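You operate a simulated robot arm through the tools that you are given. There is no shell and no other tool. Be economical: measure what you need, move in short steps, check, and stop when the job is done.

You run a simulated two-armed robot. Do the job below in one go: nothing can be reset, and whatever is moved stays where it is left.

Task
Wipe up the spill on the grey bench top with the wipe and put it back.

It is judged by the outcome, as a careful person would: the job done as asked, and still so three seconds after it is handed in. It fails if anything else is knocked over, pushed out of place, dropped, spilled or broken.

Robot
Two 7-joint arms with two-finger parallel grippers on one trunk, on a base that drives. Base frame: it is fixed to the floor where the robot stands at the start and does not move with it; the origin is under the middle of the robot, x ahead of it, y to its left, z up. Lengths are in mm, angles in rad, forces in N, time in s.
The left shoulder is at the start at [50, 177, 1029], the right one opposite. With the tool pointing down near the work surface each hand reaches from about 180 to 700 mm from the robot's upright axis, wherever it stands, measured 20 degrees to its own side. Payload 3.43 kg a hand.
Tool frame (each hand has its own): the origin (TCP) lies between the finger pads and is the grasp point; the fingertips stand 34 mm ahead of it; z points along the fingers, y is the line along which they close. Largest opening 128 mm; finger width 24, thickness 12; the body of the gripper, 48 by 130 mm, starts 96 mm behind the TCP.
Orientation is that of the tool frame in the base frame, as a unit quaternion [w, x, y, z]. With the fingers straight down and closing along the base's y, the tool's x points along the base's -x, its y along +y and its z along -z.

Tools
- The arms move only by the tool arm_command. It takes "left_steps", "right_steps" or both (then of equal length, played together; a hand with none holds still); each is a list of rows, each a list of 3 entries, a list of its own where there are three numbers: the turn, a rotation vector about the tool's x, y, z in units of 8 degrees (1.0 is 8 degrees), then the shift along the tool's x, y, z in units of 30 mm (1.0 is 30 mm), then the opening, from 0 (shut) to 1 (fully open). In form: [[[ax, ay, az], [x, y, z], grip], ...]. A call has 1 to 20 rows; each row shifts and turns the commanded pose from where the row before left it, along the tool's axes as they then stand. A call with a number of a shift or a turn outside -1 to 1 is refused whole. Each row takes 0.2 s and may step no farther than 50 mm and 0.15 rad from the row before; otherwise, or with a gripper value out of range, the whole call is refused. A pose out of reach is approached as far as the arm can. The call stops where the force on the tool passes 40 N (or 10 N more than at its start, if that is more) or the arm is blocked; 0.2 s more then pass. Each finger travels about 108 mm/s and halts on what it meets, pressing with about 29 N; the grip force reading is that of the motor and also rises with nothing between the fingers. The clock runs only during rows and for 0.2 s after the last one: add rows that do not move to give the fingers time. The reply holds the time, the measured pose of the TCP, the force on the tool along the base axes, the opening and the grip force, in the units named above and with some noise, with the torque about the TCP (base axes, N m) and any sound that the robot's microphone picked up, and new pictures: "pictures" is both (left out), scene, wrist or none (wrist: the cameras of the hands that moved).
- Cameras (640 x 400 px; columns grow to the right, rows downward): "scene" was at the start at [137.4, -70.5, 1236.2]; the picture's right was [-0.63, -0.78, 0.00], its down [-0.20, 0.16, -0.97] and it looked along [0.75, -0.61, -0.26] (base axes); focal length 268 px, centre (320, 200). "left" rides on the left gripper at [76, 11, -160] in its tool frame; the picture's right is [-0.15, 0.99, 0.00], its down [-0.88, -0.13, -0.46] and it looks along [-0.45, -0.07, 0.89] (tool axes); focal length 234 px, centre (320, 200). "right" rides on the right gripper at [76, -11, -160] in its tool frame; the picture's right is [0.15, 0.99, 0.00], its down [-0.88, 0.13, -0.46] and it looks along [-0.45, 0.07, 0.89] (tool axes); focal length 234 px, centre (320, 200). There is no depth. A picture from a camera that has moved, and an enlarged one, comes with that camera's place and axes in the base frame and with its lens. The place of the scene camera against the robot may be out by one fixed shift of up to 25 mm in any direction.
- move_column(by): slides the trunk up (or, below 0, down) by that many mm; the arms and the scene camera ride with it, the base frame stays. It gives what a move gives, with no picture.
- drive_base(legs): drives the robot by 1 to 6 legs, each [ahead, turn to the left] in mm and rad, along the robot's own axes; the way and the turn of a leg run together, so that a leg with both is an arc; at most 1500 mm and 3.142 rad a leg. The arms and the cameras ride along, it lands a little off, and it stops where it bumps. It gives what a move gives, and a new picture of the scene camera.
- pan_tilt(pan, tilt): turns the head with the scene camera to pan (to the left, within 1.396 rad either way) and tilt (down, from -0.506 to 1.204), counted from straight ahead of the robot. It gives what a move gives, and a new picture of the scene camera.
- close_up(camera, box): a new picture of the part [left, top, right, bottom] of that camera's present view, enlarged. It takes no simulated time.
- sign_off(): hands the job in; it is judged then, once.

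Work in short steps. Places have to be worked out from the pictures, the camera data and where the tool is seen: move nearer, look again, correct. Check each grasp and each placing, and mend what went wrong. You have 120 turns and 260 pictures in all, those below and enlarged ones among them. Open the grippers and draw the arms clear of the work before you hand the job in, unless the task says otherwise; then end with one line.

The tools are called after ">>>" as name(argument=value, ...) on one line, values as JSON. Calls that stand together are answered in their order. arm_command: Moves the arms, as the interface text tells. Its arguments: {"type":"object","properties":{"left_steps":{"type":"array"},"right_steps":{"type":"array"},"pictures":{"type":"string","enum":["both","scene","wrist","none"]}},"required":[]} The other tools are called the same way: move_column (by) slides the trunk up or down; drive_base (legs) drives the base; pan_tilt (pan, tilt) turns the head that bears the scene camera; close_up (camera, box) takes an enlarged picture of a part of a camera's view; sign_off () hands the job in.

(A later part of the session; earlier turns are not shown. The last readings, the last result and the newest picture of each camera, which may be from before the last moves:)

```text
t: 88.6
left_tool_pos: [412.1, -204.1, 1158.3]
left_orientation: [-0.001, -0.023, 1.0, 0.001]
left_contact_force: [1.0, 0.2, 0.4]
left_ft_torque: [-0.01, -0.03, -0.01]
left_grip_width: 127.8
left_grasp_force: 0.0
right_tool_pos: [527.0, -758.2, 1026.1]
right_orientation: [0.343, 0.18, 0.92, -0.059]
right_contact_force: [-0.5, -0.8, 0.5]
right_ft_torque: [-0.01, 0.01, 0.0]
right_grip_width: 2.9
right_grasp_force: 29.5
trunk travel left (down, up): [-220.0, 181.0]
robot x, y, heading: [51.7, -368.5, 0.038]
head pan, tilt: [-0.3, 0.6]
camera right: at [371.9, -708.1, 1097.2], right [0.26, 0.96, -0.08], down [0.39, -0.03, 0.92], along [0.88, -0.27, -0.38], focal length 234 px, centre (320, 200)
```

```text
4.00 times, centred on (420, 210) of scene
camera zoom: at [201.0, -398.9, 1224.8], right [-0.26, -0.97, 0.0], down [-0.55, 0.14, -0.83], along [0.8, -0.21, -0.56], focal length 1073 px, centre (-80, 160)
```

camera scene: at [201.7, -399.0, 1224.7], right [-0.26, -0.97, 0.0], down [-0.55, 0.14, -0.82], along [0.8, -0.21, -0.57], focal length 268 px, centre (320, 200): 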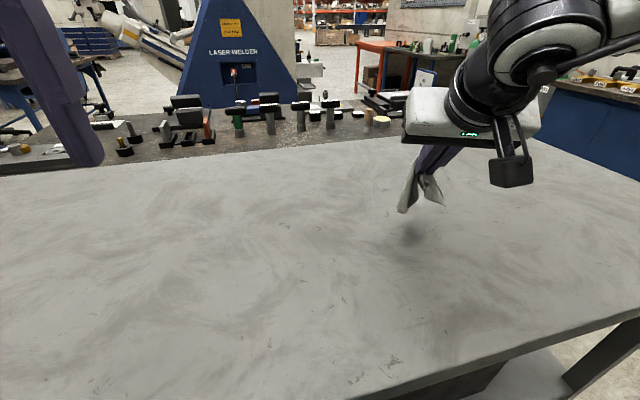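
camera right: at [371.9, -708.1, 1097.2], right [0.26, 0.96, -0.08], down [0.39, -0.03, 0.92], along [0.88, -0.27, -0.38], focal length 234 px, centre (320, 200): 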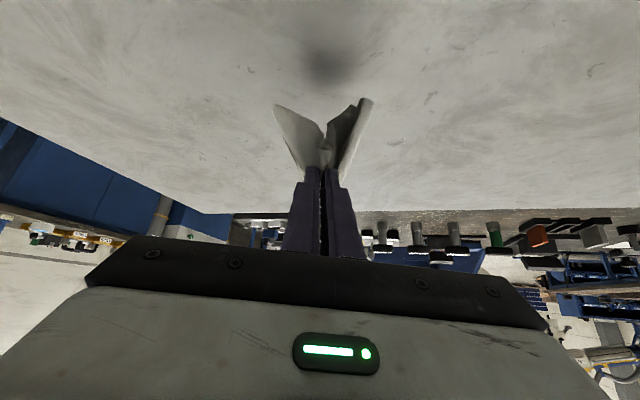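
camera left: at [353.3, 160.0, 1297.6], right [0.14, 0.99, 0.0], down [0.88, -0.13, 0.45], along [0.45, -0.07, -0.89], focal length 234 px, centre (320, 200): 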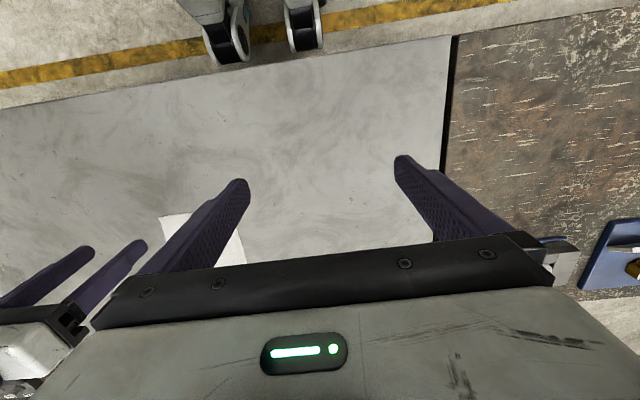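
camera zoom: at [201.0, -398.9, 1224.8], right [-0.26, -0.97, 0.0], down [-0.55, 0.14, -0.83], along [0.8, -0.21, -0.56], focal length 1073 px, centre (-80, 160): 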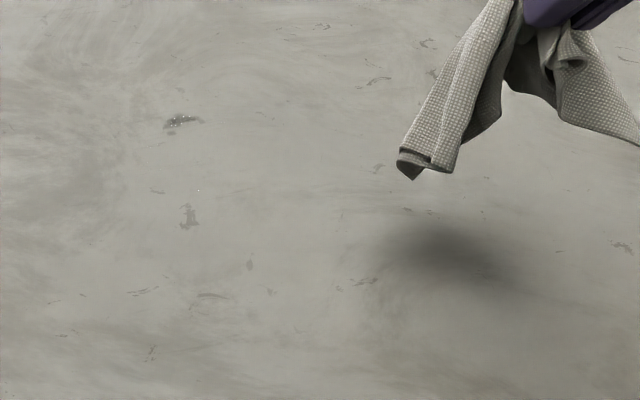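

The near arc is clean. I look at what remains on the far side.

>>> close_up(camera="right", box=[350, 100, 446, 160])

>>> close_up(camera="scene", box=[350, 170, 446, 230])

```text
6.67 times, centred on (398, 130) of right
camera zoom: at [371.9, -708.1, 1097.2], right [0.26, 0.96, -0.08], down [0.39, -0.03, 0.92], along [0.88, -0.27, -0.38], focal length 1561 px, centre (-200, 667)
```

zoom: 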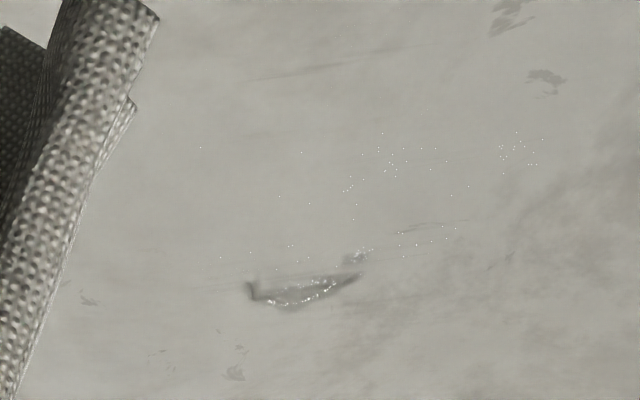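

```text
6.67 times, centred on (398, 200) of scene
camera zoom: at [201.0, -398.9, 1224.8], right [-0.26, -0.97, 0.0], down [-0.55, 0.14, -0.83], along [0.8, -0.21, -0.56], focal length 1789 px, centre (-200, 200)
```

zoom: 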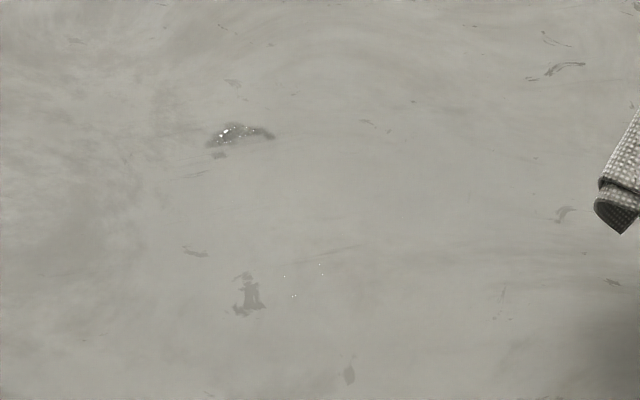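

Remaining: a small wet patch at [711,-691] (y −705…−678) and sparse droplets around [668–697, −712…−645]. I go to tip ≈[712,-725], press, and stroke +y.

>>> arm_command(right_steps=[[[0, 0, 0], [-0.087, 0.462, 0.88], 0], [[0, 0, 0], [-0.087, 0.462, 0.88], 0], [[0, 0, 0], [-0.087, 0.462, 0.88], 0], [[0, 0, 0], [-0.087, 0.462, 0.88], 0], [[0, 0, 0], [-0.087, 0.462, 0.88], 0], [[0, 0, 0], [-0.087, 0.462, 0.88], 0], [[0, 0, 0], [-0.087, 0.462, 0.88], 0], [[0, 0, 0], [0.12, 0, 0.14], 0], [[0, 0, 0], [0.12, 0, 0.14], 0], [[0, 0, 0], [0.135, 0.434, -0.108], 0], [[0, 0, 0], [0.135, 0.434, -0.108], 0], [[0, 0, 0], [0.135, 0.434, -0.108], 0], [[0, 0, 0], [0.135, 0.434, -0.108], 0], [[0, 0, 0], [0.135, 0.434, -0.108], 0], [[0, 0, 0], [0, 0, 0], 0]])

```text
t: 91.8
left_tool_pos: [412.0, -205.3, 1158.5]
left_orientation: [0.0, -0.022, 1.0, 0.0]
left_contact_force: [0.5, -0.4, 0.3]
left_ft_torque: [0.02, 0.0, -0.01]
left_grip_width: 127.9
left_grasp_force: 0.0
right_tool_pos: [689.6, -646.9, 888.1]
right_orientation: [0.343, 0.18, 0.92, -0.059]
right_contact_force: [-0.1, -1.5, 4.4]
right_ft_torque: [-0.07, -0.06, 0.02]
right_grip_width: 2.7
right_grasp_force: 28.7
trunk travel left (down, up): [-220.0, 181.0]
robot x, y, heading: [49.1, -367.4, 0.044]
head pan, tilt: [-0.3, 0.6]
camera scene: at [200.5, -398.9, 1224.9], right [-0.26, -0.97, 0.0], down [-0.55, 0.14, -0.83], along [0.8, -0.21, -0.56], focal length 268 px, centre (320, 200)
camera right: at [534.3, -596.2, 959.3], right [0.27, 0.96, -0.08], down [0.39, -0.03, 0.92], along [0.88, -0.28, -0.38], focal length 234 px, centre (320, 200)
```

scene: 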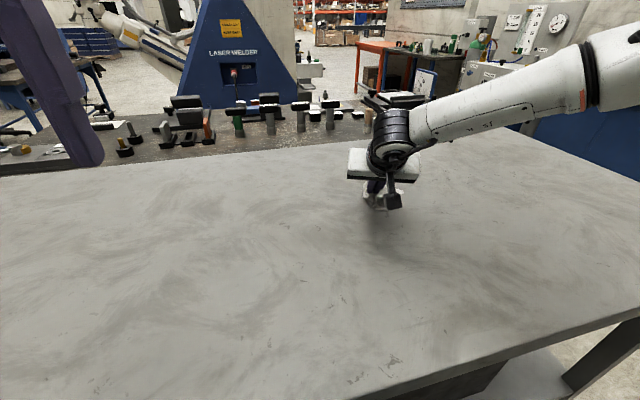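
right: 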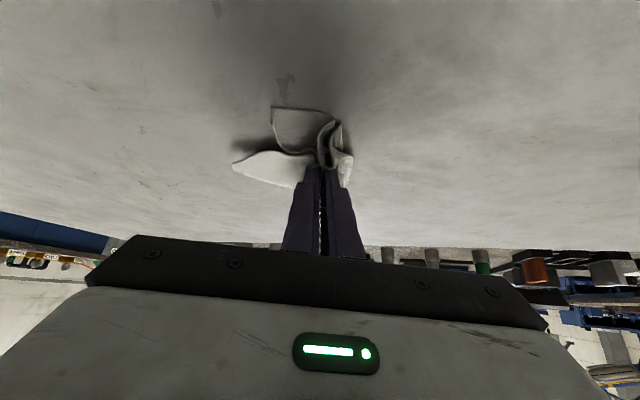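

Full reach here now, with 4 N contact. I press slightly more and do a serpentine back over the far and middle zones.

>>> arm_command(right_steps=[[[0, 0, 0], [0.06, 0, 0.07], 0], [[0, 0, 0], [-0.135, -0.434, 0.108], 0], [[0, 0, 0], [-0.135, -0.434, 0.108], 0], [[0, 0, 0], [-0.135, -0.434, 0.108], 0], [[0, 0, 0], [-0.135, -0.434, 0.108], 0], [[0, 0, 0], [-0.135, -0.434, 0.108], 0], [[0, 0, 0], [0.42, -0.22, -0.365], 0], [[0, 0, 0], [0.135, 0.434, -0.108], 0], [[0, 0, 0], [0.135, 0.434, -0.108], 0], [[0, 0, 0], [0.135, 0.434, -0.108], 0], [[0, 0, 0], [0.135, 0.434, -0.108], 0], [[0, 0, 0], [0.135, 0.434, -0.108], 0], [[0, 0, 0], [0.135, 0.434, -0.108], 0], [[0, 0, 0], [0.42, -0.22, -0.365], 0], [[0, 0, 0], [-0.135, -0.434, 0.108], 0], [[0, 0, 0], [-0.135, -0.434, 0.108], 0], [[0, 0, 0], [-0.135, -0.434, 0.108], 0], [[0, 0, 0], [-0.135, -0.434, 0.108], 0], [[0, 0, 0], [-0.135, -0.434, 0.108], 0], [[0, 0, 0], [-0.135, -0.434, 0.108], 0]], pictures="none")

```text
t: 96.0
left_tool_pos: [412.0, -204.1, 1159.0]
left_orientation: [0.0, -0.022, 1.0, -0.001]
left_contact_force: [0.2, -0.2, -0.8]
left_ft_torque: [-0.02, 0.01, 0.03]
left_grip_width: 128.0
left_grasp_force: 0.0
right_tool_pos: [651.1, -712.4, 888.1]
right_orientation: [0.342, 0.18, 0.92, -0.059]
right_contact_force: [-0.3, 2.8, 10.6]
right_ft_torque: [0.06, -0.11, 0.03]
right_grip_width: 2.5
right_grasp_force: 28.4
trunk travel left (down, up): [-220.0, 181.0]
robot x, y, heading: [47.9, -366.7, 0.043]
head pan, tilt: [-0.3, 0.6]
```

Two more strokes over the nearer rows, then I lift and retract to inspect.

>>> arm_command(right_steps=[[[0, 0, 0], [0.42, -0.22, -0.365], 0], [[0, 0, 0], [0.135, 0.434, -0.108], 0], [[0, 0, 0], [0.135, 0.434, -0.108], 0], [[0, 0, 0], [0.135, 0.434, -0.108], 0], [[0, 0, 0], [0.135, 0.434, -0.108], 0], [[0, 0, 0], [0.135, 0.434, -0.108], 0], [[0, 0, 0], [0.42, -0.22, -0.365], 0], [[0, 0, 0], [-0.135, -0.434, 0.108], 0], [[0, 0, 0], [-0.135, -0.434, 0.108], 0], [[0, 0, 0], [-0.135, -0.434, 0.108], 0], [[0, 0, 0], [-0.135, -0.434, 0.108], 0], [[0, 0, 0], [-0.135, -0.434, 0.108], 0], [[0, 0, 0], [-0.135, -0.434, 0.108], 0], [[0, 0, 0], [-0.2, 0, -0.3], 0], [[0, 0, 0], [0, -0.6, -1], 0], [[0, 0, 0], [0, -0.6, -1], 0], [[0, 0, 0], [0, -0.5, -1], 0], [[0, 0, 0], [0, 0, -1], 0], [[0, 0, 0], [0, 0, 0], 0]])

>>> close_up(camera="scene", box=[340, 160, 468, 240])

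>>> close_up(camera="right", box=[340, 70, 468, 150])

```text
t: 100.0
left_tool_pos: [412.2, -205.3, 1157.6]
left_orientation: [-0.001, -0.022, 1.0, 0.001]
left_contact_force: [-0.5, 1.0, -0.4]
left_ft_torque: [0.0, 0.02, 0.0]
left_grip_width: 127.9
left_grasp_force: 0.0
right_tool_pos: [523.3, -746.3, 987.5]
right_orientation: [0.341, 0.179, 0.921, -0.058]
right_contact_force: [0.6, 0.6, -0.9]
right_ft_torque: [0.02, -0.01, 0.07]
right_grip_width: 2.9
right_grasp_force: 29.7
trunk travel left (down, up): [-220.0, 181.0]
robot x, y, heading: [47.7, -368.4, 0.043]
head pan, tilt: [-0.3, 0.6]
camera scene: at [201.1, -399.0, 1224.8], right [-0.26, -0.97, 0.0], down [-0.55, 0.14, -0.82], along [0.8, -0.21, -0.57], focal length 268 px, centre (320, 200)
camera right: at [368.6, -697.0, 1058.9], right [0.26, 0.96, -0.08], down [0.39, -0.03, 0.92], along [0.88, -0.27, -0.38], focal length 234 px, centre (320, 200)
```

scene: 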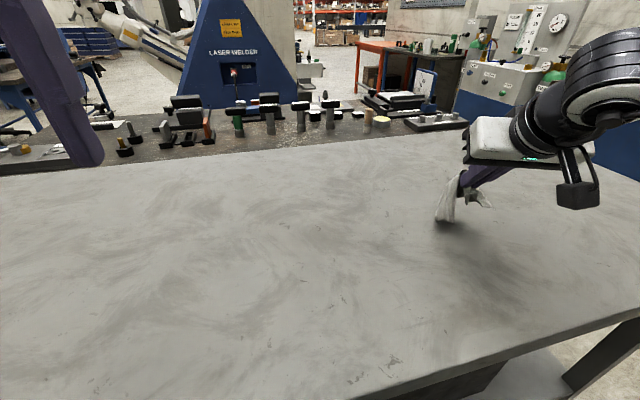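
right: 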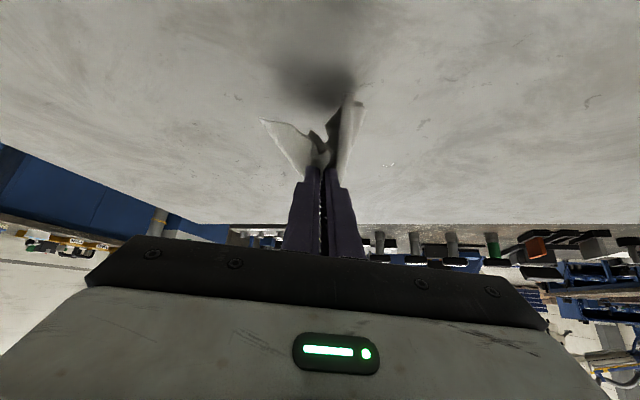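

```text
5.00 times, centred on (404, 200) of scene
camera zoom: at [201.1, -399.0, 1224.8], right [-0.26, -0.97, 0.0], down [-0.55, 0.14, -0.82], along [0.8, -0.21, -0.57], focal length 1342 px, centre (-100, 200)
```

zoom: 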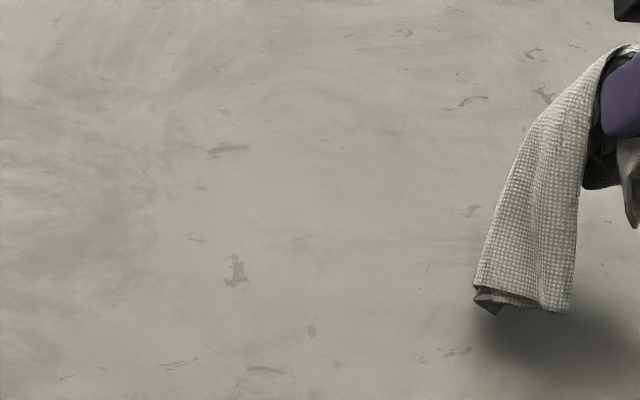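

```text
5.00 times, centred on (404, 110) of right
camera zoom: at [368.6, -697.0, 1058.9], right [0.26, 0.96, -0.08], down [0.39, -0.03, 0.92], along [0.88, -0.27, -0.38], focal length 1171 px, centre (-100, 650)
```

zoom: 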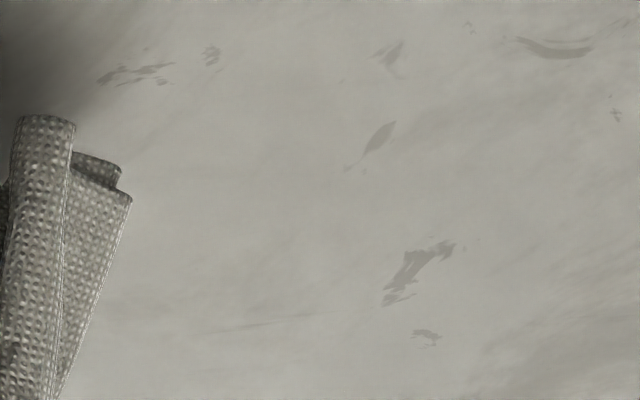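

Nearly clean; a trace remains at the far spot. I zoom in there.

>>> close_up(camera="right", box=[348, 130, 428, 180])

>>> close_up(camera="scene", box=[360, 170, 424, 210])

```text
8.00 times, centred on (388, 155) of right
camera zoom: at [368.6, -697.0, 1058.9], right [0.26, 0.96, -0.08], down [0.39, -0.03, 0.92], along [0.88, -0.27, -0.38], focal length 1873 px, centre (-224, 560)
```

zoom: 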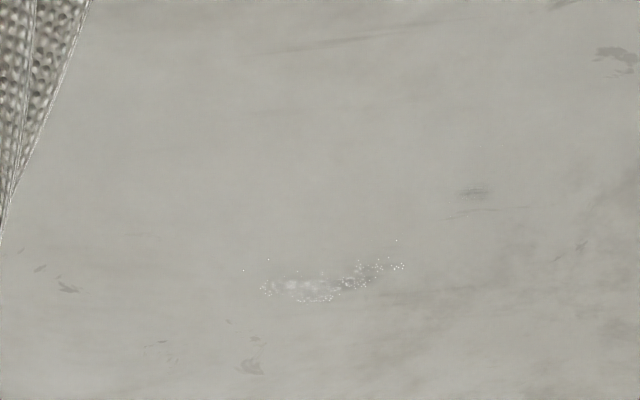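

```text
10.00 times, centred on (392, 190) of scene
camera zoom: at [201.1, -399.0, 1224.8], right [-0.26, -0.97, 0.0], down [-0.55, 0.14, -0.82], along [0.8, -0.21, -0.57], focal length 2683 px, centre (-400, 300)
```

zoom: 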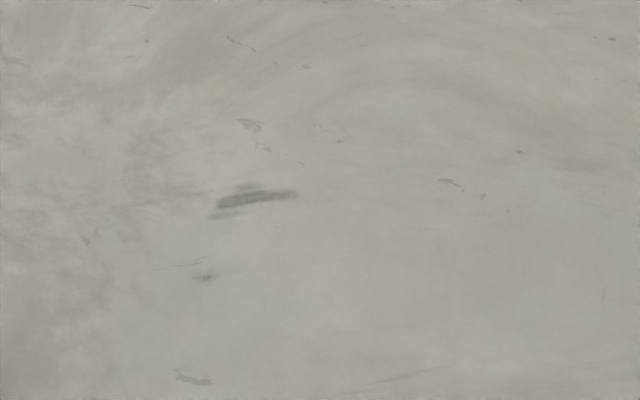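

Residue: thin patch at [715,-690] (y −703…−676) and a dot at [685,-664]. The contact edge lies ~9 mm behind the tip, so I stroke with the tip at x≈727 and then ≈717.

>>> arm_command(right_steps=[[[0, 0, 0], [-0.281, 0.444, 0.838], 0], [[0, 0, 0], [-0.281, 0.444, 0.838], 0], [[0, 0, 0], [-0.281, 0.444, 0.838], 0], [[0, 0, 0], [-0.281, 0.444, 0.838], 0], [[0, 0, 0], [-0.281, 0.444, 0.838], 0], [[0, 0, 0], [-0.281, 0.444, 0.838], 0], [[0, 0, 0], [-0.281, 0.444, 0.838], 0], [[0, 0, 0], [0.108, 0, 0.127], 0], [[0, 0, 0], [0.108, 0, 0.127], 0], [[0, 0, 0], [0.135, 0.434, -0.108], 0], [[0, 0, 0], [0.135, 0.434, -0.108], 0], [[0, 0, 0], [0.135, 0.434, -0.108], 0], [[0, 0, 0], [0.135, 0.434, -0.108], 0], [[0, 0, 0], [0.135, 0.434, -0.108], 0], [[0, 0, 0], [0.234, -0.123, -0.203], 0], [[0, 0, 0], [-0.135, -0.434, 0.108], 0], [[0, 0, 0], [-0.135, -0.434, 0.108], 0], [[0, 0, 0], [-0.135, -0.434, 0.108], 0], [[0, 0, 0], [-0.135, -0.434, 0.108], 0], [[0, 0, 0], [-0.135, -0.434, 0.108], 0]], pictures="wrist")

```text
t: 104.2
left_tool_pos: [411.8, -203.5, 1159.2]
left_orientation: [0.001, -0.021, 1.0, -0.001]
left_contact_force: [-0.2, 0.1, 0.3]
left_ft_torque: [0.05, 0.01, 0.02]
left_grip_width: 127.9
left_grasp_force: 0.2
right_tool_pos: [695.2, -719.7, 887.5]
right_orientation: [0.345, 0.18, 0.919, -0.058]
right_contact_force: [0.0, 5.1, 18.7]
right_ft_torque: [0.0, -0.24, 0.05]
right_grip_width: 2.7
right_grasp_force: 29.6
trunk travel left (down, up): [-220.0, 181.0]
robot x, y, heading: [54.0, -371.4, 0.045]
head pan, tilt: [-0.3, 0.6]
camera right: at [539.9, -669.7, 957.5], right [0.26, 0.96, -0.08], down [0.38, -0.03, 0.92], along [0.88, -0.27, -0.38], focal length 234 px, centre (320, 200)
```

right: 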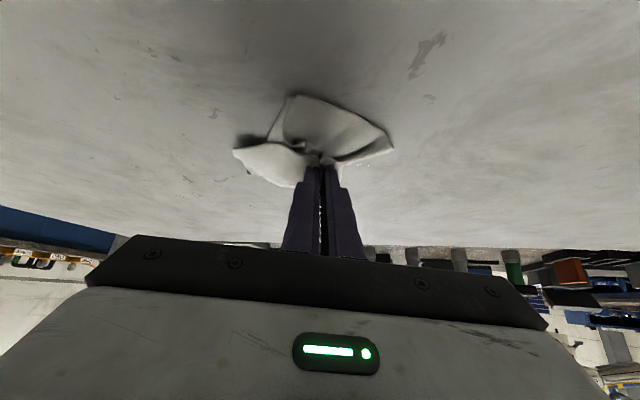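

Good pressure (19 N). One more pair of strokes slightly farther out, then over the dot, then lift away.

>>> arm_command(right_steps=[[[0, 0, 0], [-0.375, 0.197, 0.325], 0], [[0, 0, 0], [0.135, 0.434, -0.108], 0], [[0, 0, 0], [0.135, 0.434, -0.108], 0], [[0, 0, 0], [0.135, 0.434, -0.108], 0], [[0, 0, 0], [0.135, 0.434, -0.108], 0], [[0, 0, 0], [0.187, -0.1, -0.16], 0], [[0, 0, 0], [-0.135, -0.434, 0.108], 0], [[0, 0, 0], [-0.135, -0.434, 0.108], 0], [[0, 0, 0], [-0.135, -0.434, 0.108], 0], [[0, 0, 0], [0.42, -0.22, -0.365], 0], [[0, 0, 0], [0.135, 0.434, -0.108], 0], [[0, 0, 0], [0.135, 0.434, -0.108], 0], [[0, 0, 0], [0.135, 0.434, -0.108], 0], [[0, 0, 0], [0.135, 0.434, -0.108], 0], [[0, 0, 0], [0.42, -0.22, -0.365], 0], [[0, 0, 0], [-0.135, -0.434, 0.108], 0], [[0, 0, 0], [-0.135, -0.434, 0.108], 0], [[0, 0, 0], [-0.2, 0, -0.3], 0], [[0, 0, 0], [0, -0.6, -1], 0]], pictures="none")

>>> arm_command(right_steps=[[[0, 0, 0], [0, -0.6, -1], 0], [[0, 0, 0], [0, -0.5, -1], 0], [[0, 0, 0], [0, -0.5, -1], 0], [[0, 0, 0], [0, 0, -1], 0], [[0, 0, 0], [0, 0, 0], 0]])

>>> close_up(camera="scene", box=[360, 170, 440, 220])

>>> close_up(camera="right", box=[340, 80, 468, 160])

```text
t: 108.2
left_tool_pos: [412.6, -204.2, 1157.1]
left_orientation: [0.0, -0.022, 1.0, 0.0]
left_contact_force: [-0.9, -0.4, -0.5]
left_ft_torque: [-0.03, -0.04, 0.01]
left_grip_width: 128.0
left_grasp_force: 0.0
right_tool_pos: [640.8, -687.7, 916.8]
right_orientation: [0.34, 0.18, 0.921, -0.059]
right_contact_force: [-0.6, 0.1, -1.3]
right_ft_torque: [0.01, -0.01, 0.04]
right_grip_width: 2.7
right_grasp_force: 29.1
trunk travel left (down, up): [-220.0, 181.0]
robot x, y, heading: [50.4, -369.7, 0.04]
head pan, tilt: [-0.3, 0.6]
```

```text
t: 109.4
left_tool_pos: [412.8, -203.7, 1158.8]
left_orientation: [0.0, -0.022, 1.0, -0.001]
left_contact_force: [0.0, -0.3, 0.4]
left_ft_torque: [-0.02, -0.02, 0.01]
left_grip_width: 127.9
left_grasp_force: 0.0
right_tool_pos: [551.7, -702.5, 1008.3]
right_orientation: [0.343, 0.179, 0.92, -0.058]
right_contact_force: [-0.4, -0.8, -1.2]
right_ft_torque: [0.0, 0.03, 0.07]
right_grip_width: 2.5
right_grasp_force: 29.7
trunk travel left (down, up): [-220.0, 181.0]
robot x, y, heading: [50.8, -367.5, 0.04]
head pan, tilt: [-0.3, 0.6]
camera scene: at [201.1, -399.0, 1224.8], right [-0.26, -0.97, 0.0], down [-0.55, 0.14, -0.82], along [0.8, -0.21, -0.57], focal length 268 px, centre (320, 200)
camera right: at [396.4, -653.2, 1078.9], right [0.26, 0.96, -0.08], down [0.39, -0.03, 0.92], along [0.88, -0.27, -0.38], focal length 234 px, centre (320, 200)
```

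scene: 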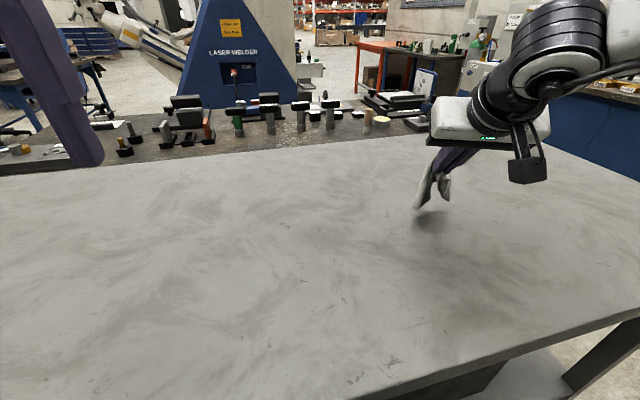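
right: 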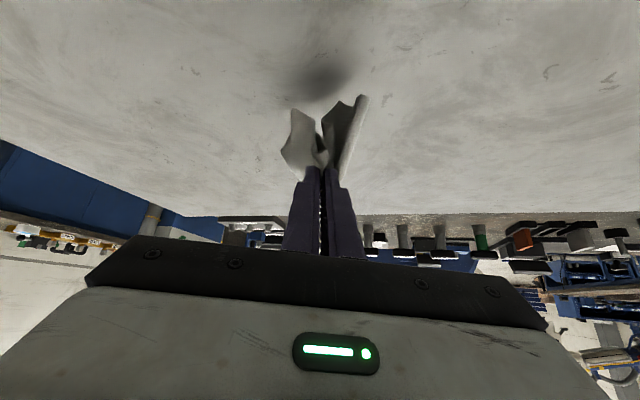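

```text
8.00 times, centred on (400, 195) of scene
camera zoom: at [201.1, -399.0, 1224.8], right [-0.26, -0.97, 0.0], down [-0.55, 0.14, -0.82], along [0.8, -0.21, -0.57], focal length 2146 px, centre (-320, 240)
```

zoom: 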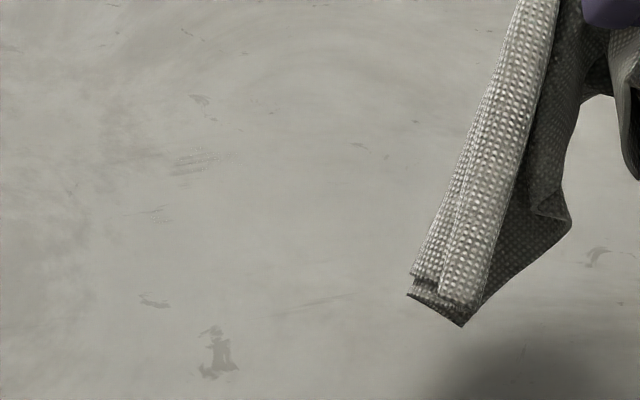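

```text
5.00 times, centred on (404, 120) of right
camera zoom: at [396.4, -653.2, 1078.9], right [0.26, 0.96, -0.08], down [0.39, -0.03, 0.92], along [0.88, -0.27, -0.38], focal length 1171 px, centre (-100, 600)
```

zoom: 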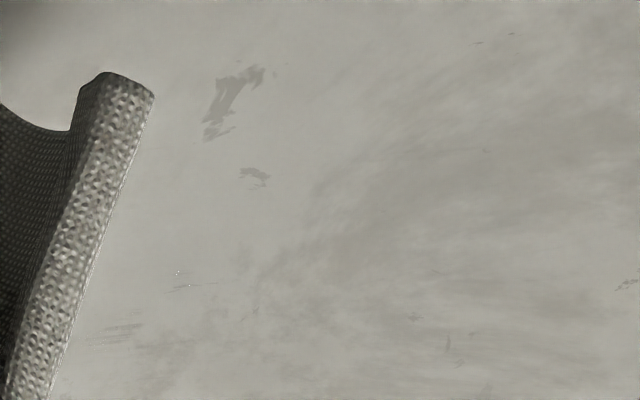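

Only tiny traces remain at [712,-681] and three droplets at [687,-664]. One final pass over these.

>>> arm_command(right_steps=[[[0, 0, 0], [-0.174, 0.204, 0.874], 0], [[0, 0, 0], [-0.174, 0.204, 0.874], 0], [[0, 0, 0], [-0.174, 0.204, 0.874], 0], [[0, 0, 0], [-0.174, 0.204, 0.874], 0], [[0, 0, 0], [-0.174, 0.204, 0.874], 0], [[0, 0, 0], [-0.174, 0.204, 0.874], 0], [[0, 0, 0], [-0.174, 0.204, 0.874], 0], [[0, 0, 0], [0.119, 0, 0.14], 0], [[0, 0, 0], [0.119, 0, 0.14], 0], [[0, 0, 0], [0.135, 0.434, -0.108], 0], [[0, 0, 0], [0.135, 0.434, -0.108], 0], [[0, 0, 0], [0.135, 0.434, -0.108], 0], [[0, 0, 0], [0.135, 0.434, -0.108], 0], [[0, 0, 0], [0.135, 0.434, -0.108], 0], [[0, 0, 0], [0.328, -0.172, -0.284], 0], [[0, 0, 0], [-0.135, -0.434, 0.108], 0], [[0, 0, 0], [-0.135, -0.434, 0.108], 0], [[0, 0, 0], [0.328, -0.172, -0.284], 0], [[0, 0, 0], [0.135, 0.434, -0.108], 0], [[0, 0, 0], [0.135, 0.434, -0.108], 0]], pictures="none")

>>> arm_command(right_steps=[[[0, 0, 0], [-0.135, -0.434, 0.108], 0], [[0, 0, 0], [-0.135, -0.434, 0.108], 0], [[0, 0, 0], [-0.135, -0.434, 0.108], 0], [[0, 0, 0], [-0.2, 0, -0.3], 0], [[0, 0, 0], [0, -0.6, -1], 0], [[0, 0, 0], [0, -0.6, -1], 0], [[0, 0, 0], [0, -0.5, -1], 0], [[0, 0, 0], [0, -0.5, -1], 0], [[0, 0, 0], [0, 0, -1], 0], [[0, 0, 0], [0, 0, 0], 0]])

>>> close_up(camera="scene", box=[360, 170, 440, 220])

>>> close_up(camera="right", box=[340, 80, 468, 160])

```text
t: 113.6
left_tool_pos: [409.9, -203.9, 1159.5]
left_orientation: [0.001, -0.022, 1.0, -0.001]
left_contact_force: [-0.8, -0.3, -0.5]
left_ft_torque: [0.02, -0.02, 0.02]
left_grip_width: 128.0
left_grasp_force: 0.0
right_tool_pos: [676.9, -648.8, 885.1]
right_orientation: [0.349, 0.181, 0.918, -0.06]
right_contact_force: [-0.7, -7.3, 30.3]
right_ft_torque: [-0.49, -0.28, -0.04]
right_grip_width: 2.8
right_grasp_force: 28.9
trunk travel left (down, up): [-220.0, 181.0]
robot x, y, heading: [53.4, -369.4, 0.04]
head pan, tilt: [-0.3, 0.6]
```

```text
t: 115.8
left_tool_pos: [413.3, -205.0, 1156.5]
left_orientation: [-0.001, -0.022, 1.0, 0.0]
left_contact_force: [0.6, -0.5, -0.2]
left_ft_torque: [-0.02, -0.02, -0.01]
left_grip_width: 127.9
left_grasp_force: 0.0
right_tool_pos: [562.2, -713.0, 1003.9]
right_orientation: [0.342, 0.18, 0.92, -0.06]
right_contact_force: [0.4, 0.1, -1.2]
right_ft_torque: [0.0, 0.03, 0.03]
right_grip_width: 2.7
right_grasp_force: 29.0
trunk travel left (down, up): [-220.0, 181.0]
robot x, y, heading: [52.2, -364.9, 0.044]
head pan, tilt: [-0.3, 0.6]
camera scene: at [201.1, -399.0, 1224.8], right [-0.26, -0.97, 0.0], down [-0.55, 0.14, -0.82], along [0.8, -0.21, -0.57], focal length 268 px, centre (320, 200)
camera right: at [406.3, -664.1, 1075.9], right [0.26, 0.96, -0.08], down [0.39, -0.03, 0.92], along [0.88, -0.27, -0.38], focal length 234 px, centre (320, 200)
```

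scene: 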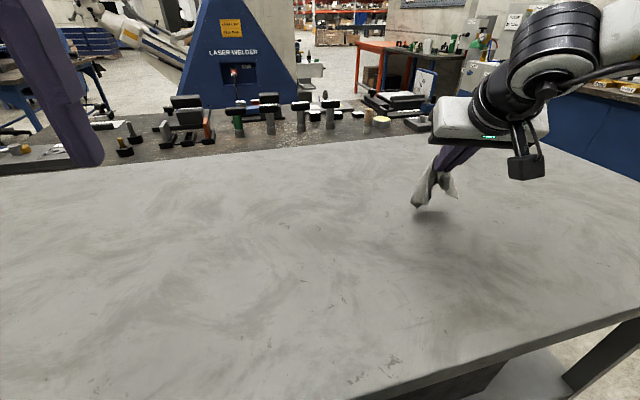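
right: 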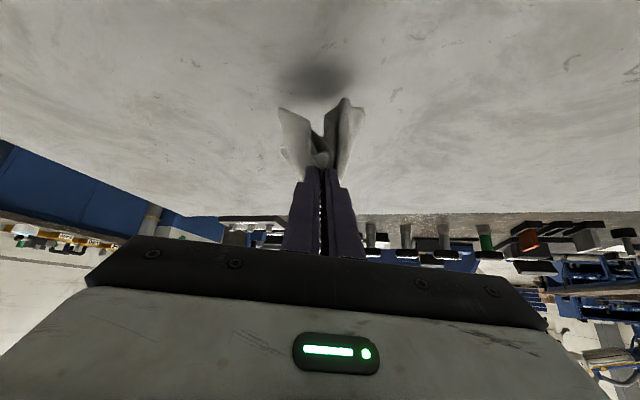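

```text
8.00 times, centred on (400, 195) of scene
camera zoom: at [201.1, -399.0, 1224.8], right [-0.26, -0.97, 0.0], down [-0.55, 0.14, -0.82], along [0.8, -0.21, -0.57], focal length 2146 px, centre (-320, 240)
```

zoom: 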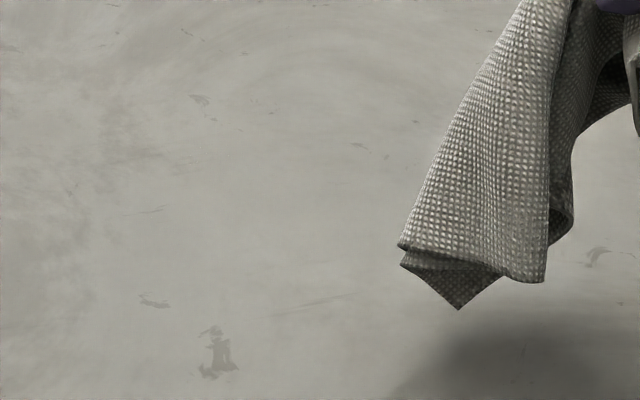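

```text
5.00 times, centred on (404, 120) of right
camera zoom: at [406.3, -664.1, 1075.9], right [0.26, 0.96, -0.08], down [0.39, -0.03, 0.92], along [0.88, -0.27, -0.38], focal length 1171 px, centre (-100, 600)
```

zoom: 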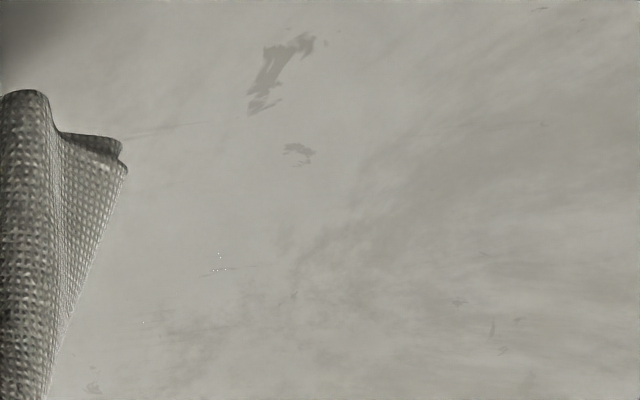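

A handful of dots remain at [690,-664]. I scrub that point with short strokes in x.

>>> arm_command(right_steps=[[[0, 0, 0], [-0.026, 0.559, 0.845], 0], [[0, 0, 0], [-0.026, 0.559, 0.845], 0], [[0, 0, 0], [-0.026, 0.559, 0.845], 0], [[0, 0, 0], [-0.026, 0.559, 0.845], 0], [[0, 0, 0], [-0.026, 0.559, 0.845], 0], [[0, 0, 0], [-0.026, 0.559, 0.845], 0], [[0, 0, 0], [0.108, 0, 0.127], 0], [[0, 0, 0], [0.108, 0, 0.127], 0], [[0, 0, 0], [0.281, -0.148, -0.244], 0], [[0, 0, 0], [0.281, -0.148, -0.244], 0], [[0, 0, 0], [0.281, -0.148, -0.244], 0], [[0, 0, 0], [-0.077, -0.248, 0.062], 0], [[0, 0, 0], [-0.281, 0.148, 0.244], 0], [[0, 0, 0], [-0.281, 0.148, 0.244], 0], [[0, 0, 0], [-0.281, 0.148, 0.244], 0], [[0, 0, 0], [-0.077, -0.248, 0.062], 0], [[0, 0, 0], [0.281, -0.148, -0.244], 0], [[0, 0, 0], [0.281, -0.148, -0.244], 0], [[0, 0, 0], [0.281, -0.148, -0.244], 0], [[0, 0, 0], [-0.135, -0.434, 0.108], 0]], pictures="none")

>>> arm_command(right_steps=[[[0, 0, 0], [-0.2, 0, -0.3], 0], [[0, 0, 0], [0, -0.6, -1], 0], [[0, 0, 0], [0, -0.6, -1], 0], [[0, 0, 0], [0, -0.5, -1], 0], [[0, 0, 0], [0, -0.5, -1], 0], [[0, 0, 0], [0, 0, -1], 0], [[0, 0, 0], [0, 0, 0], 0]], pictures="none")

>>> close_up(camera="scene", box=[340, 160, 468, 240])

>>> close_up(camera="right", box=[320, 70, 480, 170])

```text
t: 120.0
left_tool_pos: [411.5, -203.3, 1158.6]
left_orientation: [0.001, -0.022, 1.0, 0.0]
left_contact_force: [-0.5, -0.9, -0.2]
left_ft_torque: [-0.01, -0.02, 0.0]
left_grip_width: 127.8
left_grasp_force: 0.0
right_tool_pos: [656.3, -686.0, 885.7]
right_orientation: [0.343, 0.18, 0.92, -0.057]
right_contact_force: [-1.4, 5.9, 20.2]
right_ft_torque: [-0.02, -0.16, 0.09]
right_grip_width: 2.8
right_grasp_force: 28.7
trunk travel left (down, up): [-220.0, 181.0]
robot x, y, heading: [50.8, -369.6, 0.037]
head pan, tilt: [-0.3, 0.6]
```

```text
t: 121.6
left_tool_pos: [412.8, -204.1, 1157.7]
left_orientation: [-0.001, -0.021, 1.0, 0.0]
left_contact_force: [0.1, -0.2, -0.5]
left_ft_torque: [0.0, 0.0, 0.01]
left_grip_width: 127.9
left_grasp_force: 0.1
right_tool_pos: [542.5, -713.3, 1010.8]
right_orientation: [0.343, 0.18, 0.92, -0.06]
right_contact_force: [-0.7, -0.3, 0.9]
right_ft_torque: [-0.01, -0.02, 0.03]
right_grip_width: 2.8
right_grasp_force: 29.5
trunk travel left (down, up): [-220.0, 181.0]
robot x, y, heading: [52.6, -367.5, 0.041]
head pan, tilt: [-0.3, 0.6]
```

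```text
5.00 times, centred on (404, 200) of scene
camera zoom: at [201.1, -399.0, 1224.8], right [-0.26, -0.97, 0.0], down [-0.55, 0.14, -0.82], along [0.8, -0.21, -0.57], focal length 1342 px, centre (-100, 200)
```

zoom: 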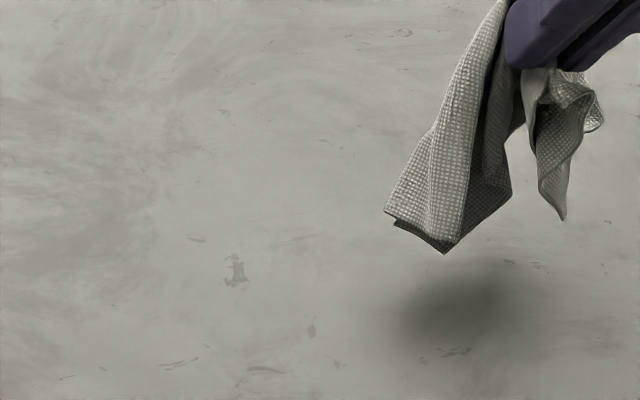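

```text
4.00 times, centred on (400, 120) of right
camera zoom: at [387.1, -663.1, 1082.1], right [0.26, 0.96, -0.08], down [0.39, -0.03, 0.92], along [0.88, -0.27, -0.38], focal length 937 px, centre (0, 520)
```

zoom: 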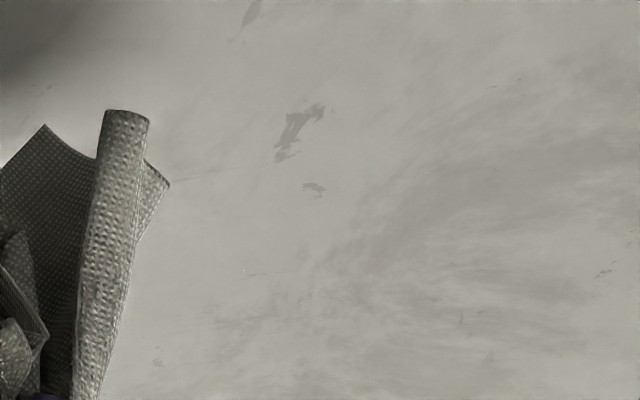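

The spill area is clean. I now return the tool to its upright, unyawed pose before driving back.

>>> arm_command(right_steps=[[[0, 1, 0], [0, 0, 0], 0], [[0, 1, 0], [0, 0, 0], 0], [[0, 1, 0], [0, 0, 0], 0], [[0, 1, 0], [0, 0, 0], 0], [[0, 1, 0], [0, 0, 0], 0], [[0, 0, -1], [0.5, 0, -0.6], 0], [[0, 0, -1], [0.5, 0, -0.6], 0], [[0, 0, -1], [0.5, 0, -0.6], 0], [[0, 0, 0], [0, 0, 0], 0]], pictures="scene")

>>> close_up(camera="right", box=[200, 50, 520, 250])

```text
t: 123.6
left_tool_pos: [413.0, -205.0, 1158.3]
left_orientation: [-0.001, -0.022, 1.0, 0.0]
left_contact_force: [-0.2, -0.5, -0.6]
left_ft_torque: [-0.01, -0.01, -0.01]
left_grip_width: 127.8
left_grasp_force: 0.1
right_tool_pos: [495.2, -703.3, 1060.6]
right_orientation: [0.008, -0.02, 1.0, 0.005]
right_contact_force: [0.0, 0.3, 0.0]
right_ft_torque: [0.0, 0.03, -0.04]
right_grip_width: 2.7
right_grasp_force: 28.7
trunk travel left (down, up): [-220.0, 181.0]
robot x, y, heading: [51.6, -368.6, 0.039]
head pan, tilt: [-0.3, 0.6]
camera scene: at [201.1, -399.0, 1224.8], right [-0.26, -0.97, 0.0], down [-0.55, 0.14, -0.82], along [0.8, -0.21, -0.57], focal length 268 px, centre (320, 200)
```

scene: 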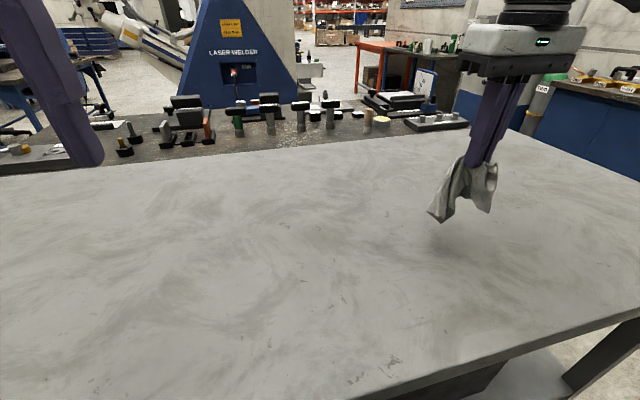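

```text
2.00 times, centred on (360, 150) of right
camera zoom: at [417.0, -718.5, 1218.3], right [-0.19, 0.98, 0.01], down [0.87, 0.16, 0.47], along [0.46, 0.09, -0.88], focal length 468 px, centre (240, 300)
```

zoom: 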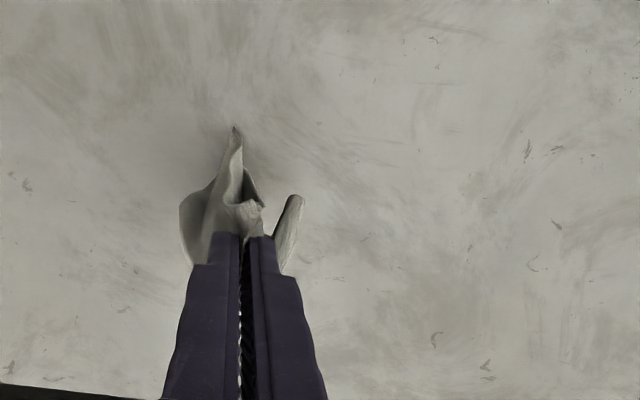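

The area is clear. Now I drive back toward the wipe's original place, stopping at y≈+165 for good side reach.

>>> drive_base(legs=[[-130, 0], [0, 1.53], [533, 0], [0, -1.58]])

```text
t: 135.0
left_tool_pos: [310.4, 285.3, 1157.3]
left_orientation: [0.0, 0.012, 1.0, 0.0]
left_contact_force: [0.0, -0.2, -0.8]
left_ft_torque: [-0.02, -0.02, 0.0]
left_grip_width: 127.9
left_grasp_force: 0.0
right_tool_pos: [357.1, -218.5, 1059.3]
right_orientation: [0.009, 0.016, 1.0, 0.004]
right_contact_force: [0.2, 0.2, -0.1]
right_ft_torque: [-0.01, -0.03, 0.03]
right_grip_width: 2.9
right_grasp_force: 29.1
trunk travel left (down, up): [-220.0, 181.0]
robot x, y, heading: [-61.6, 147.0, -0.027]
head pan, tilt: [-0.3, 0.6]
camera scene: at [85.7, 105.8, 1224.8], right [-0.32, -0.95, 0.0], down [-0.53, 0.18, -0.83], along [0.78, -0.27, -0.56], focal length 268 px, centre (320, 200)
```

scene: 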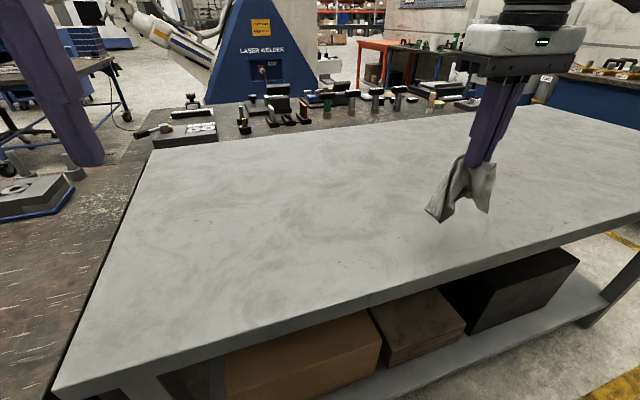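

At y≈147. I straighten and drive up to the bench.

>>> drive_base(legs=[[0, 0.028], [116, 0]])

```text
t: 136.6
left_tool_pos: [422.2, 296.3, 1157.1]
left_orientation: [-0.001, -0.001, 1.0, 0.0]
left_contact_force: [0.3, -0.2, 0.1]
left_ft_torque: [0.02, 0.02, 0.0]
left_grip_width: 128.1
left_grasp_force: 0.1
right_tool_pos: [484.1, -207.9, 1059.6]
right_orientation: [0.008, 0.002, 1.0, 0.004]
right_contact_force: [0.3, 0.6, -0.4]
right_ft_torque: [-0.01, 0.01, 0.02]
right_grip_width: 2.7
right_grasp_force: 28.7
trunk travel left (down, up): [-220.0, 181.0]
robot x, y, heading: [54.0, 149.9, 0.0]
head pan, tilt: [-0.3, 0.6]
camera scene: at [202.5, 110.0, 1224.7], right [-0.3, -0.95, 0.0], down [-0.54, 0.17, -0.82], along [0.79, -0.24, -0.57], focal length 268 px, centre (320, 200)
```

scene: 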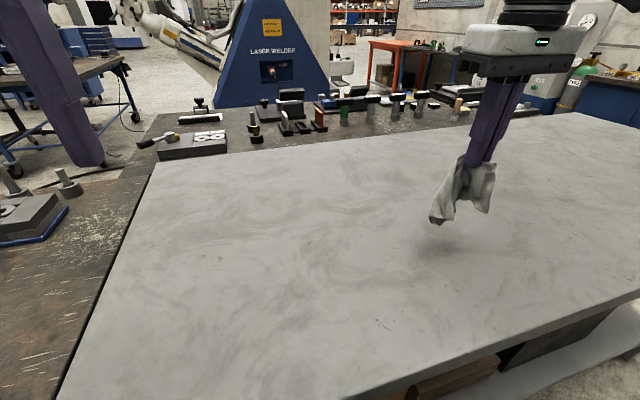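

Next I bring the cloth over its old place: move over, tilt 24° forward, and lower so its far end meets the bench first.

>>> arm_command(right_steps=[[[0, 0, 0], [-0.667, 0.467, 0.267], 0], [[0, 0, 0], [-0.667, 0.467, 0.267], 0], [[0, 0, 0], [-0.667, 0.467, 0.267], 0], [[0, 0, 0], [-0.667, 0.467, 0.267], 0], [[0, 0, 0], [-0.667, 0.467, 0.267], 0], [[0, -1, 0], [0, 0, 0], 0], [[0, -1, 0], [0, 0, 0], 0], [[0, -1, 0], [0, 0, 0], 0], [[0, 0, 0], [-0.546, 0, 0.763], 0], [[0, 0, 0], [-0.546, 0, 0.763], 0], [[0, 0, 0], [-0.546, 0, 0.763], 0], [[0, 0, 0], [-0.546, 0, 0.763], 0], [[0, 0, 0], [0, 0, 0], 0]])

>>> close_up(camera="scene", box=[300, 140, 460, 240])

```text
t: 139.4
left_tool_pos: [421.6, 295.6, 1158.5]
left_orientation: [0.0, -0.001, 1.0, -0.001]
left_contact_force: [-0.9, -0.6, 0.0]
left_ft_torque: [0.01, -0.02, 0.0]
left_grip_width: 127.9
left_grasp_force: 0.1
right_tool_pos: [683.8, -134.8, 966.2]
right_orientation: [0.217, 0.002, 0.976, 0.005]
right_contact_force: [0.0, 0.0, 0.0]
right_ft_torque: [0.01, 0.03, 0.03]
right_grip_width: 3.0
right_grasp_force: 28.8
trunk travel left (down, up): [-220.0, 181.0]
robot x, y, heading: [51.9, 144.4, -0.003]
head pan, tilt: [-0.3, 0.6]
camera scene: at [201.7, 110.1, 1224.9], right [-0.3, -0.95, 0.0], down [-0.54, 0.17, -0.83], along [0.79, -0.25, -0.56], focal length 268 px, centre (320, 200)
camera right: at [547.0, -145.9, 1079.8], right [-0.13, 0.99, -0.05], down [0.61, 0.12, 0.79], along [0.78, 0.07, -0.62], focal length 234 px, centre (320, 200)
```

scene: 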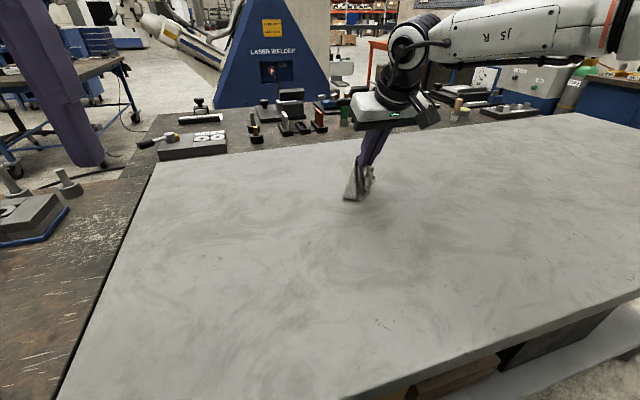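
right: 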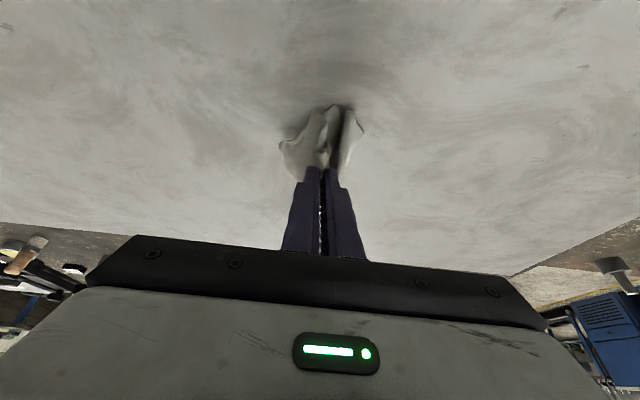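

```text
4.00 times, centred on (380, 190) of scene
camera zoom: at [201.7, 110.1, 1224.9], right [-0.3, -0.95, 0.0], down [-0.54, 0.17, -0.83], along [0.79, -0.25, -0.56], focal length 1073 px, centre (80, 240)
```

zoom: 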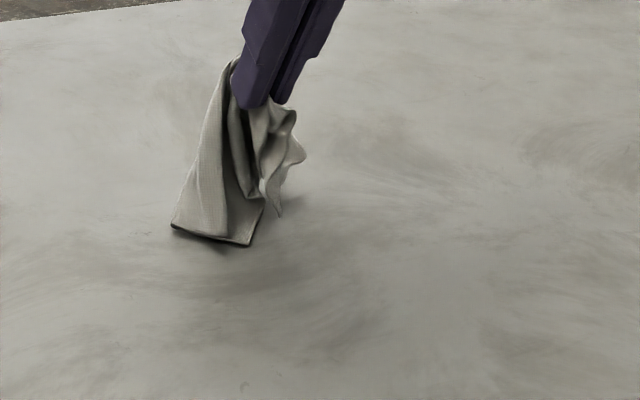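

The cloth hangs just above the bench. I lower while drawing back toward the robot so it lays out ahead of the fingers.

>>> arm_command(right_steps=[[[0, 0, 0], [0.2, -0.017, 0.45], 0], [[0, 0, 0], [0.2, -0.017, 0.45], 0], [[0, 0, 0], [0.454, -0.017, 0.2], 0], [[0, 0, 0], [0.454, -0.017, 0.2], 0], [[0, 0, 0], [0.454, -0.017, 0.2], 0], [[0, 0, 0], [0.6, -0.017, 0], 0], [[0, 0, 0], [0.5, -0.017, 0.02], 0], [[0, 0, 0], [0, 0, 0], 0]])

>>> close_up(camera="scene", box=[300, 140, 460, 240])

```text
t: 141.2
left_tool_pos: [421.4, 296.0, 1157.9]
left_orientation: [0.0, -0.001, 1.0, -0.002]
left_contact_force: [-0.6, -0.4, -1.0]
left_ft_torque: [-0.01, 0.01, -0.02]
left_grip_width: 128.2
left_grasp_force: 0.0
right_tool_pos: [622.6, -139.0, 890.6]
right_orientation: [0.217, 0.004, 0.976, 0.004]
right_contact_force: [0.2, 0.5, 0.7]
right_ft_torque: [0.01, -0.01, 0.06]
right_grip_width: 2.6
right_grasp_force: 29.3
trunk travel left (down, up): [-220.0, 181.0]
robot x, y, heading: [53.5, 146.2, -0.001]
head pan, tilt: [-0.3, 0.6]
camera scene: at [201.8, 110.1, 1224.9], right [-0.3, -0.95, 0.0], down [-0.54, 0.17, -0.83], along [0.79, -0.25, -0.56], focal length 268 px, centre (320, 200)
camera right: at [486.0, -149.6, 1002.1], right [-0.13, 0.99, -0.05], down [0.61, 0.12, 0.79], along [0.79, 0.07, -0.62], focal length 234 px, centre (320, 200)
```

scene: 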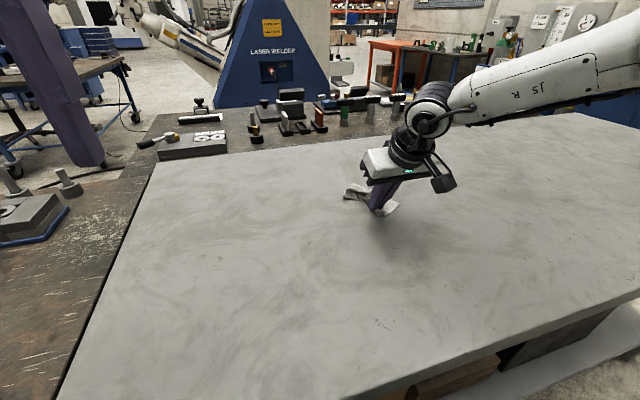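
right: 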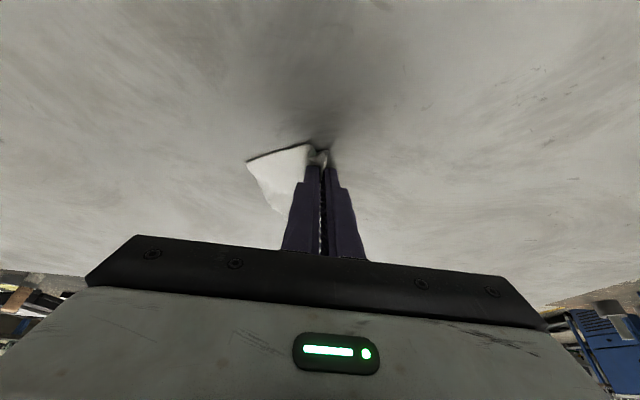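

```text
4.00 times, centred on (380, 190) of scene
camera zoom: at [201.8, 110.1, 1224.9], right [-0.3, -0.95, 0.0], down [-0.54, 0.17, -0.83], along [0.79, -0.25, -0.56], focal length 1073 px, centre (80, 240)
```

zoom: 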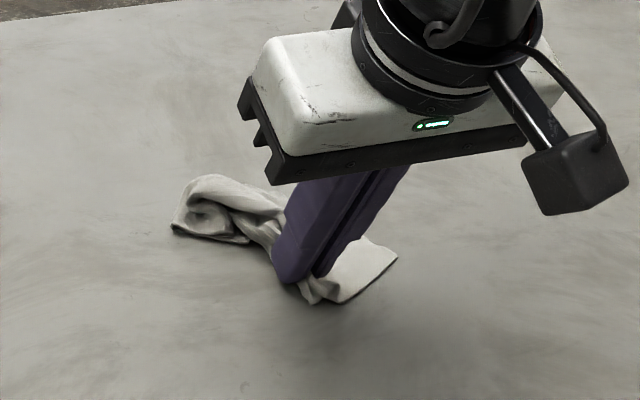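

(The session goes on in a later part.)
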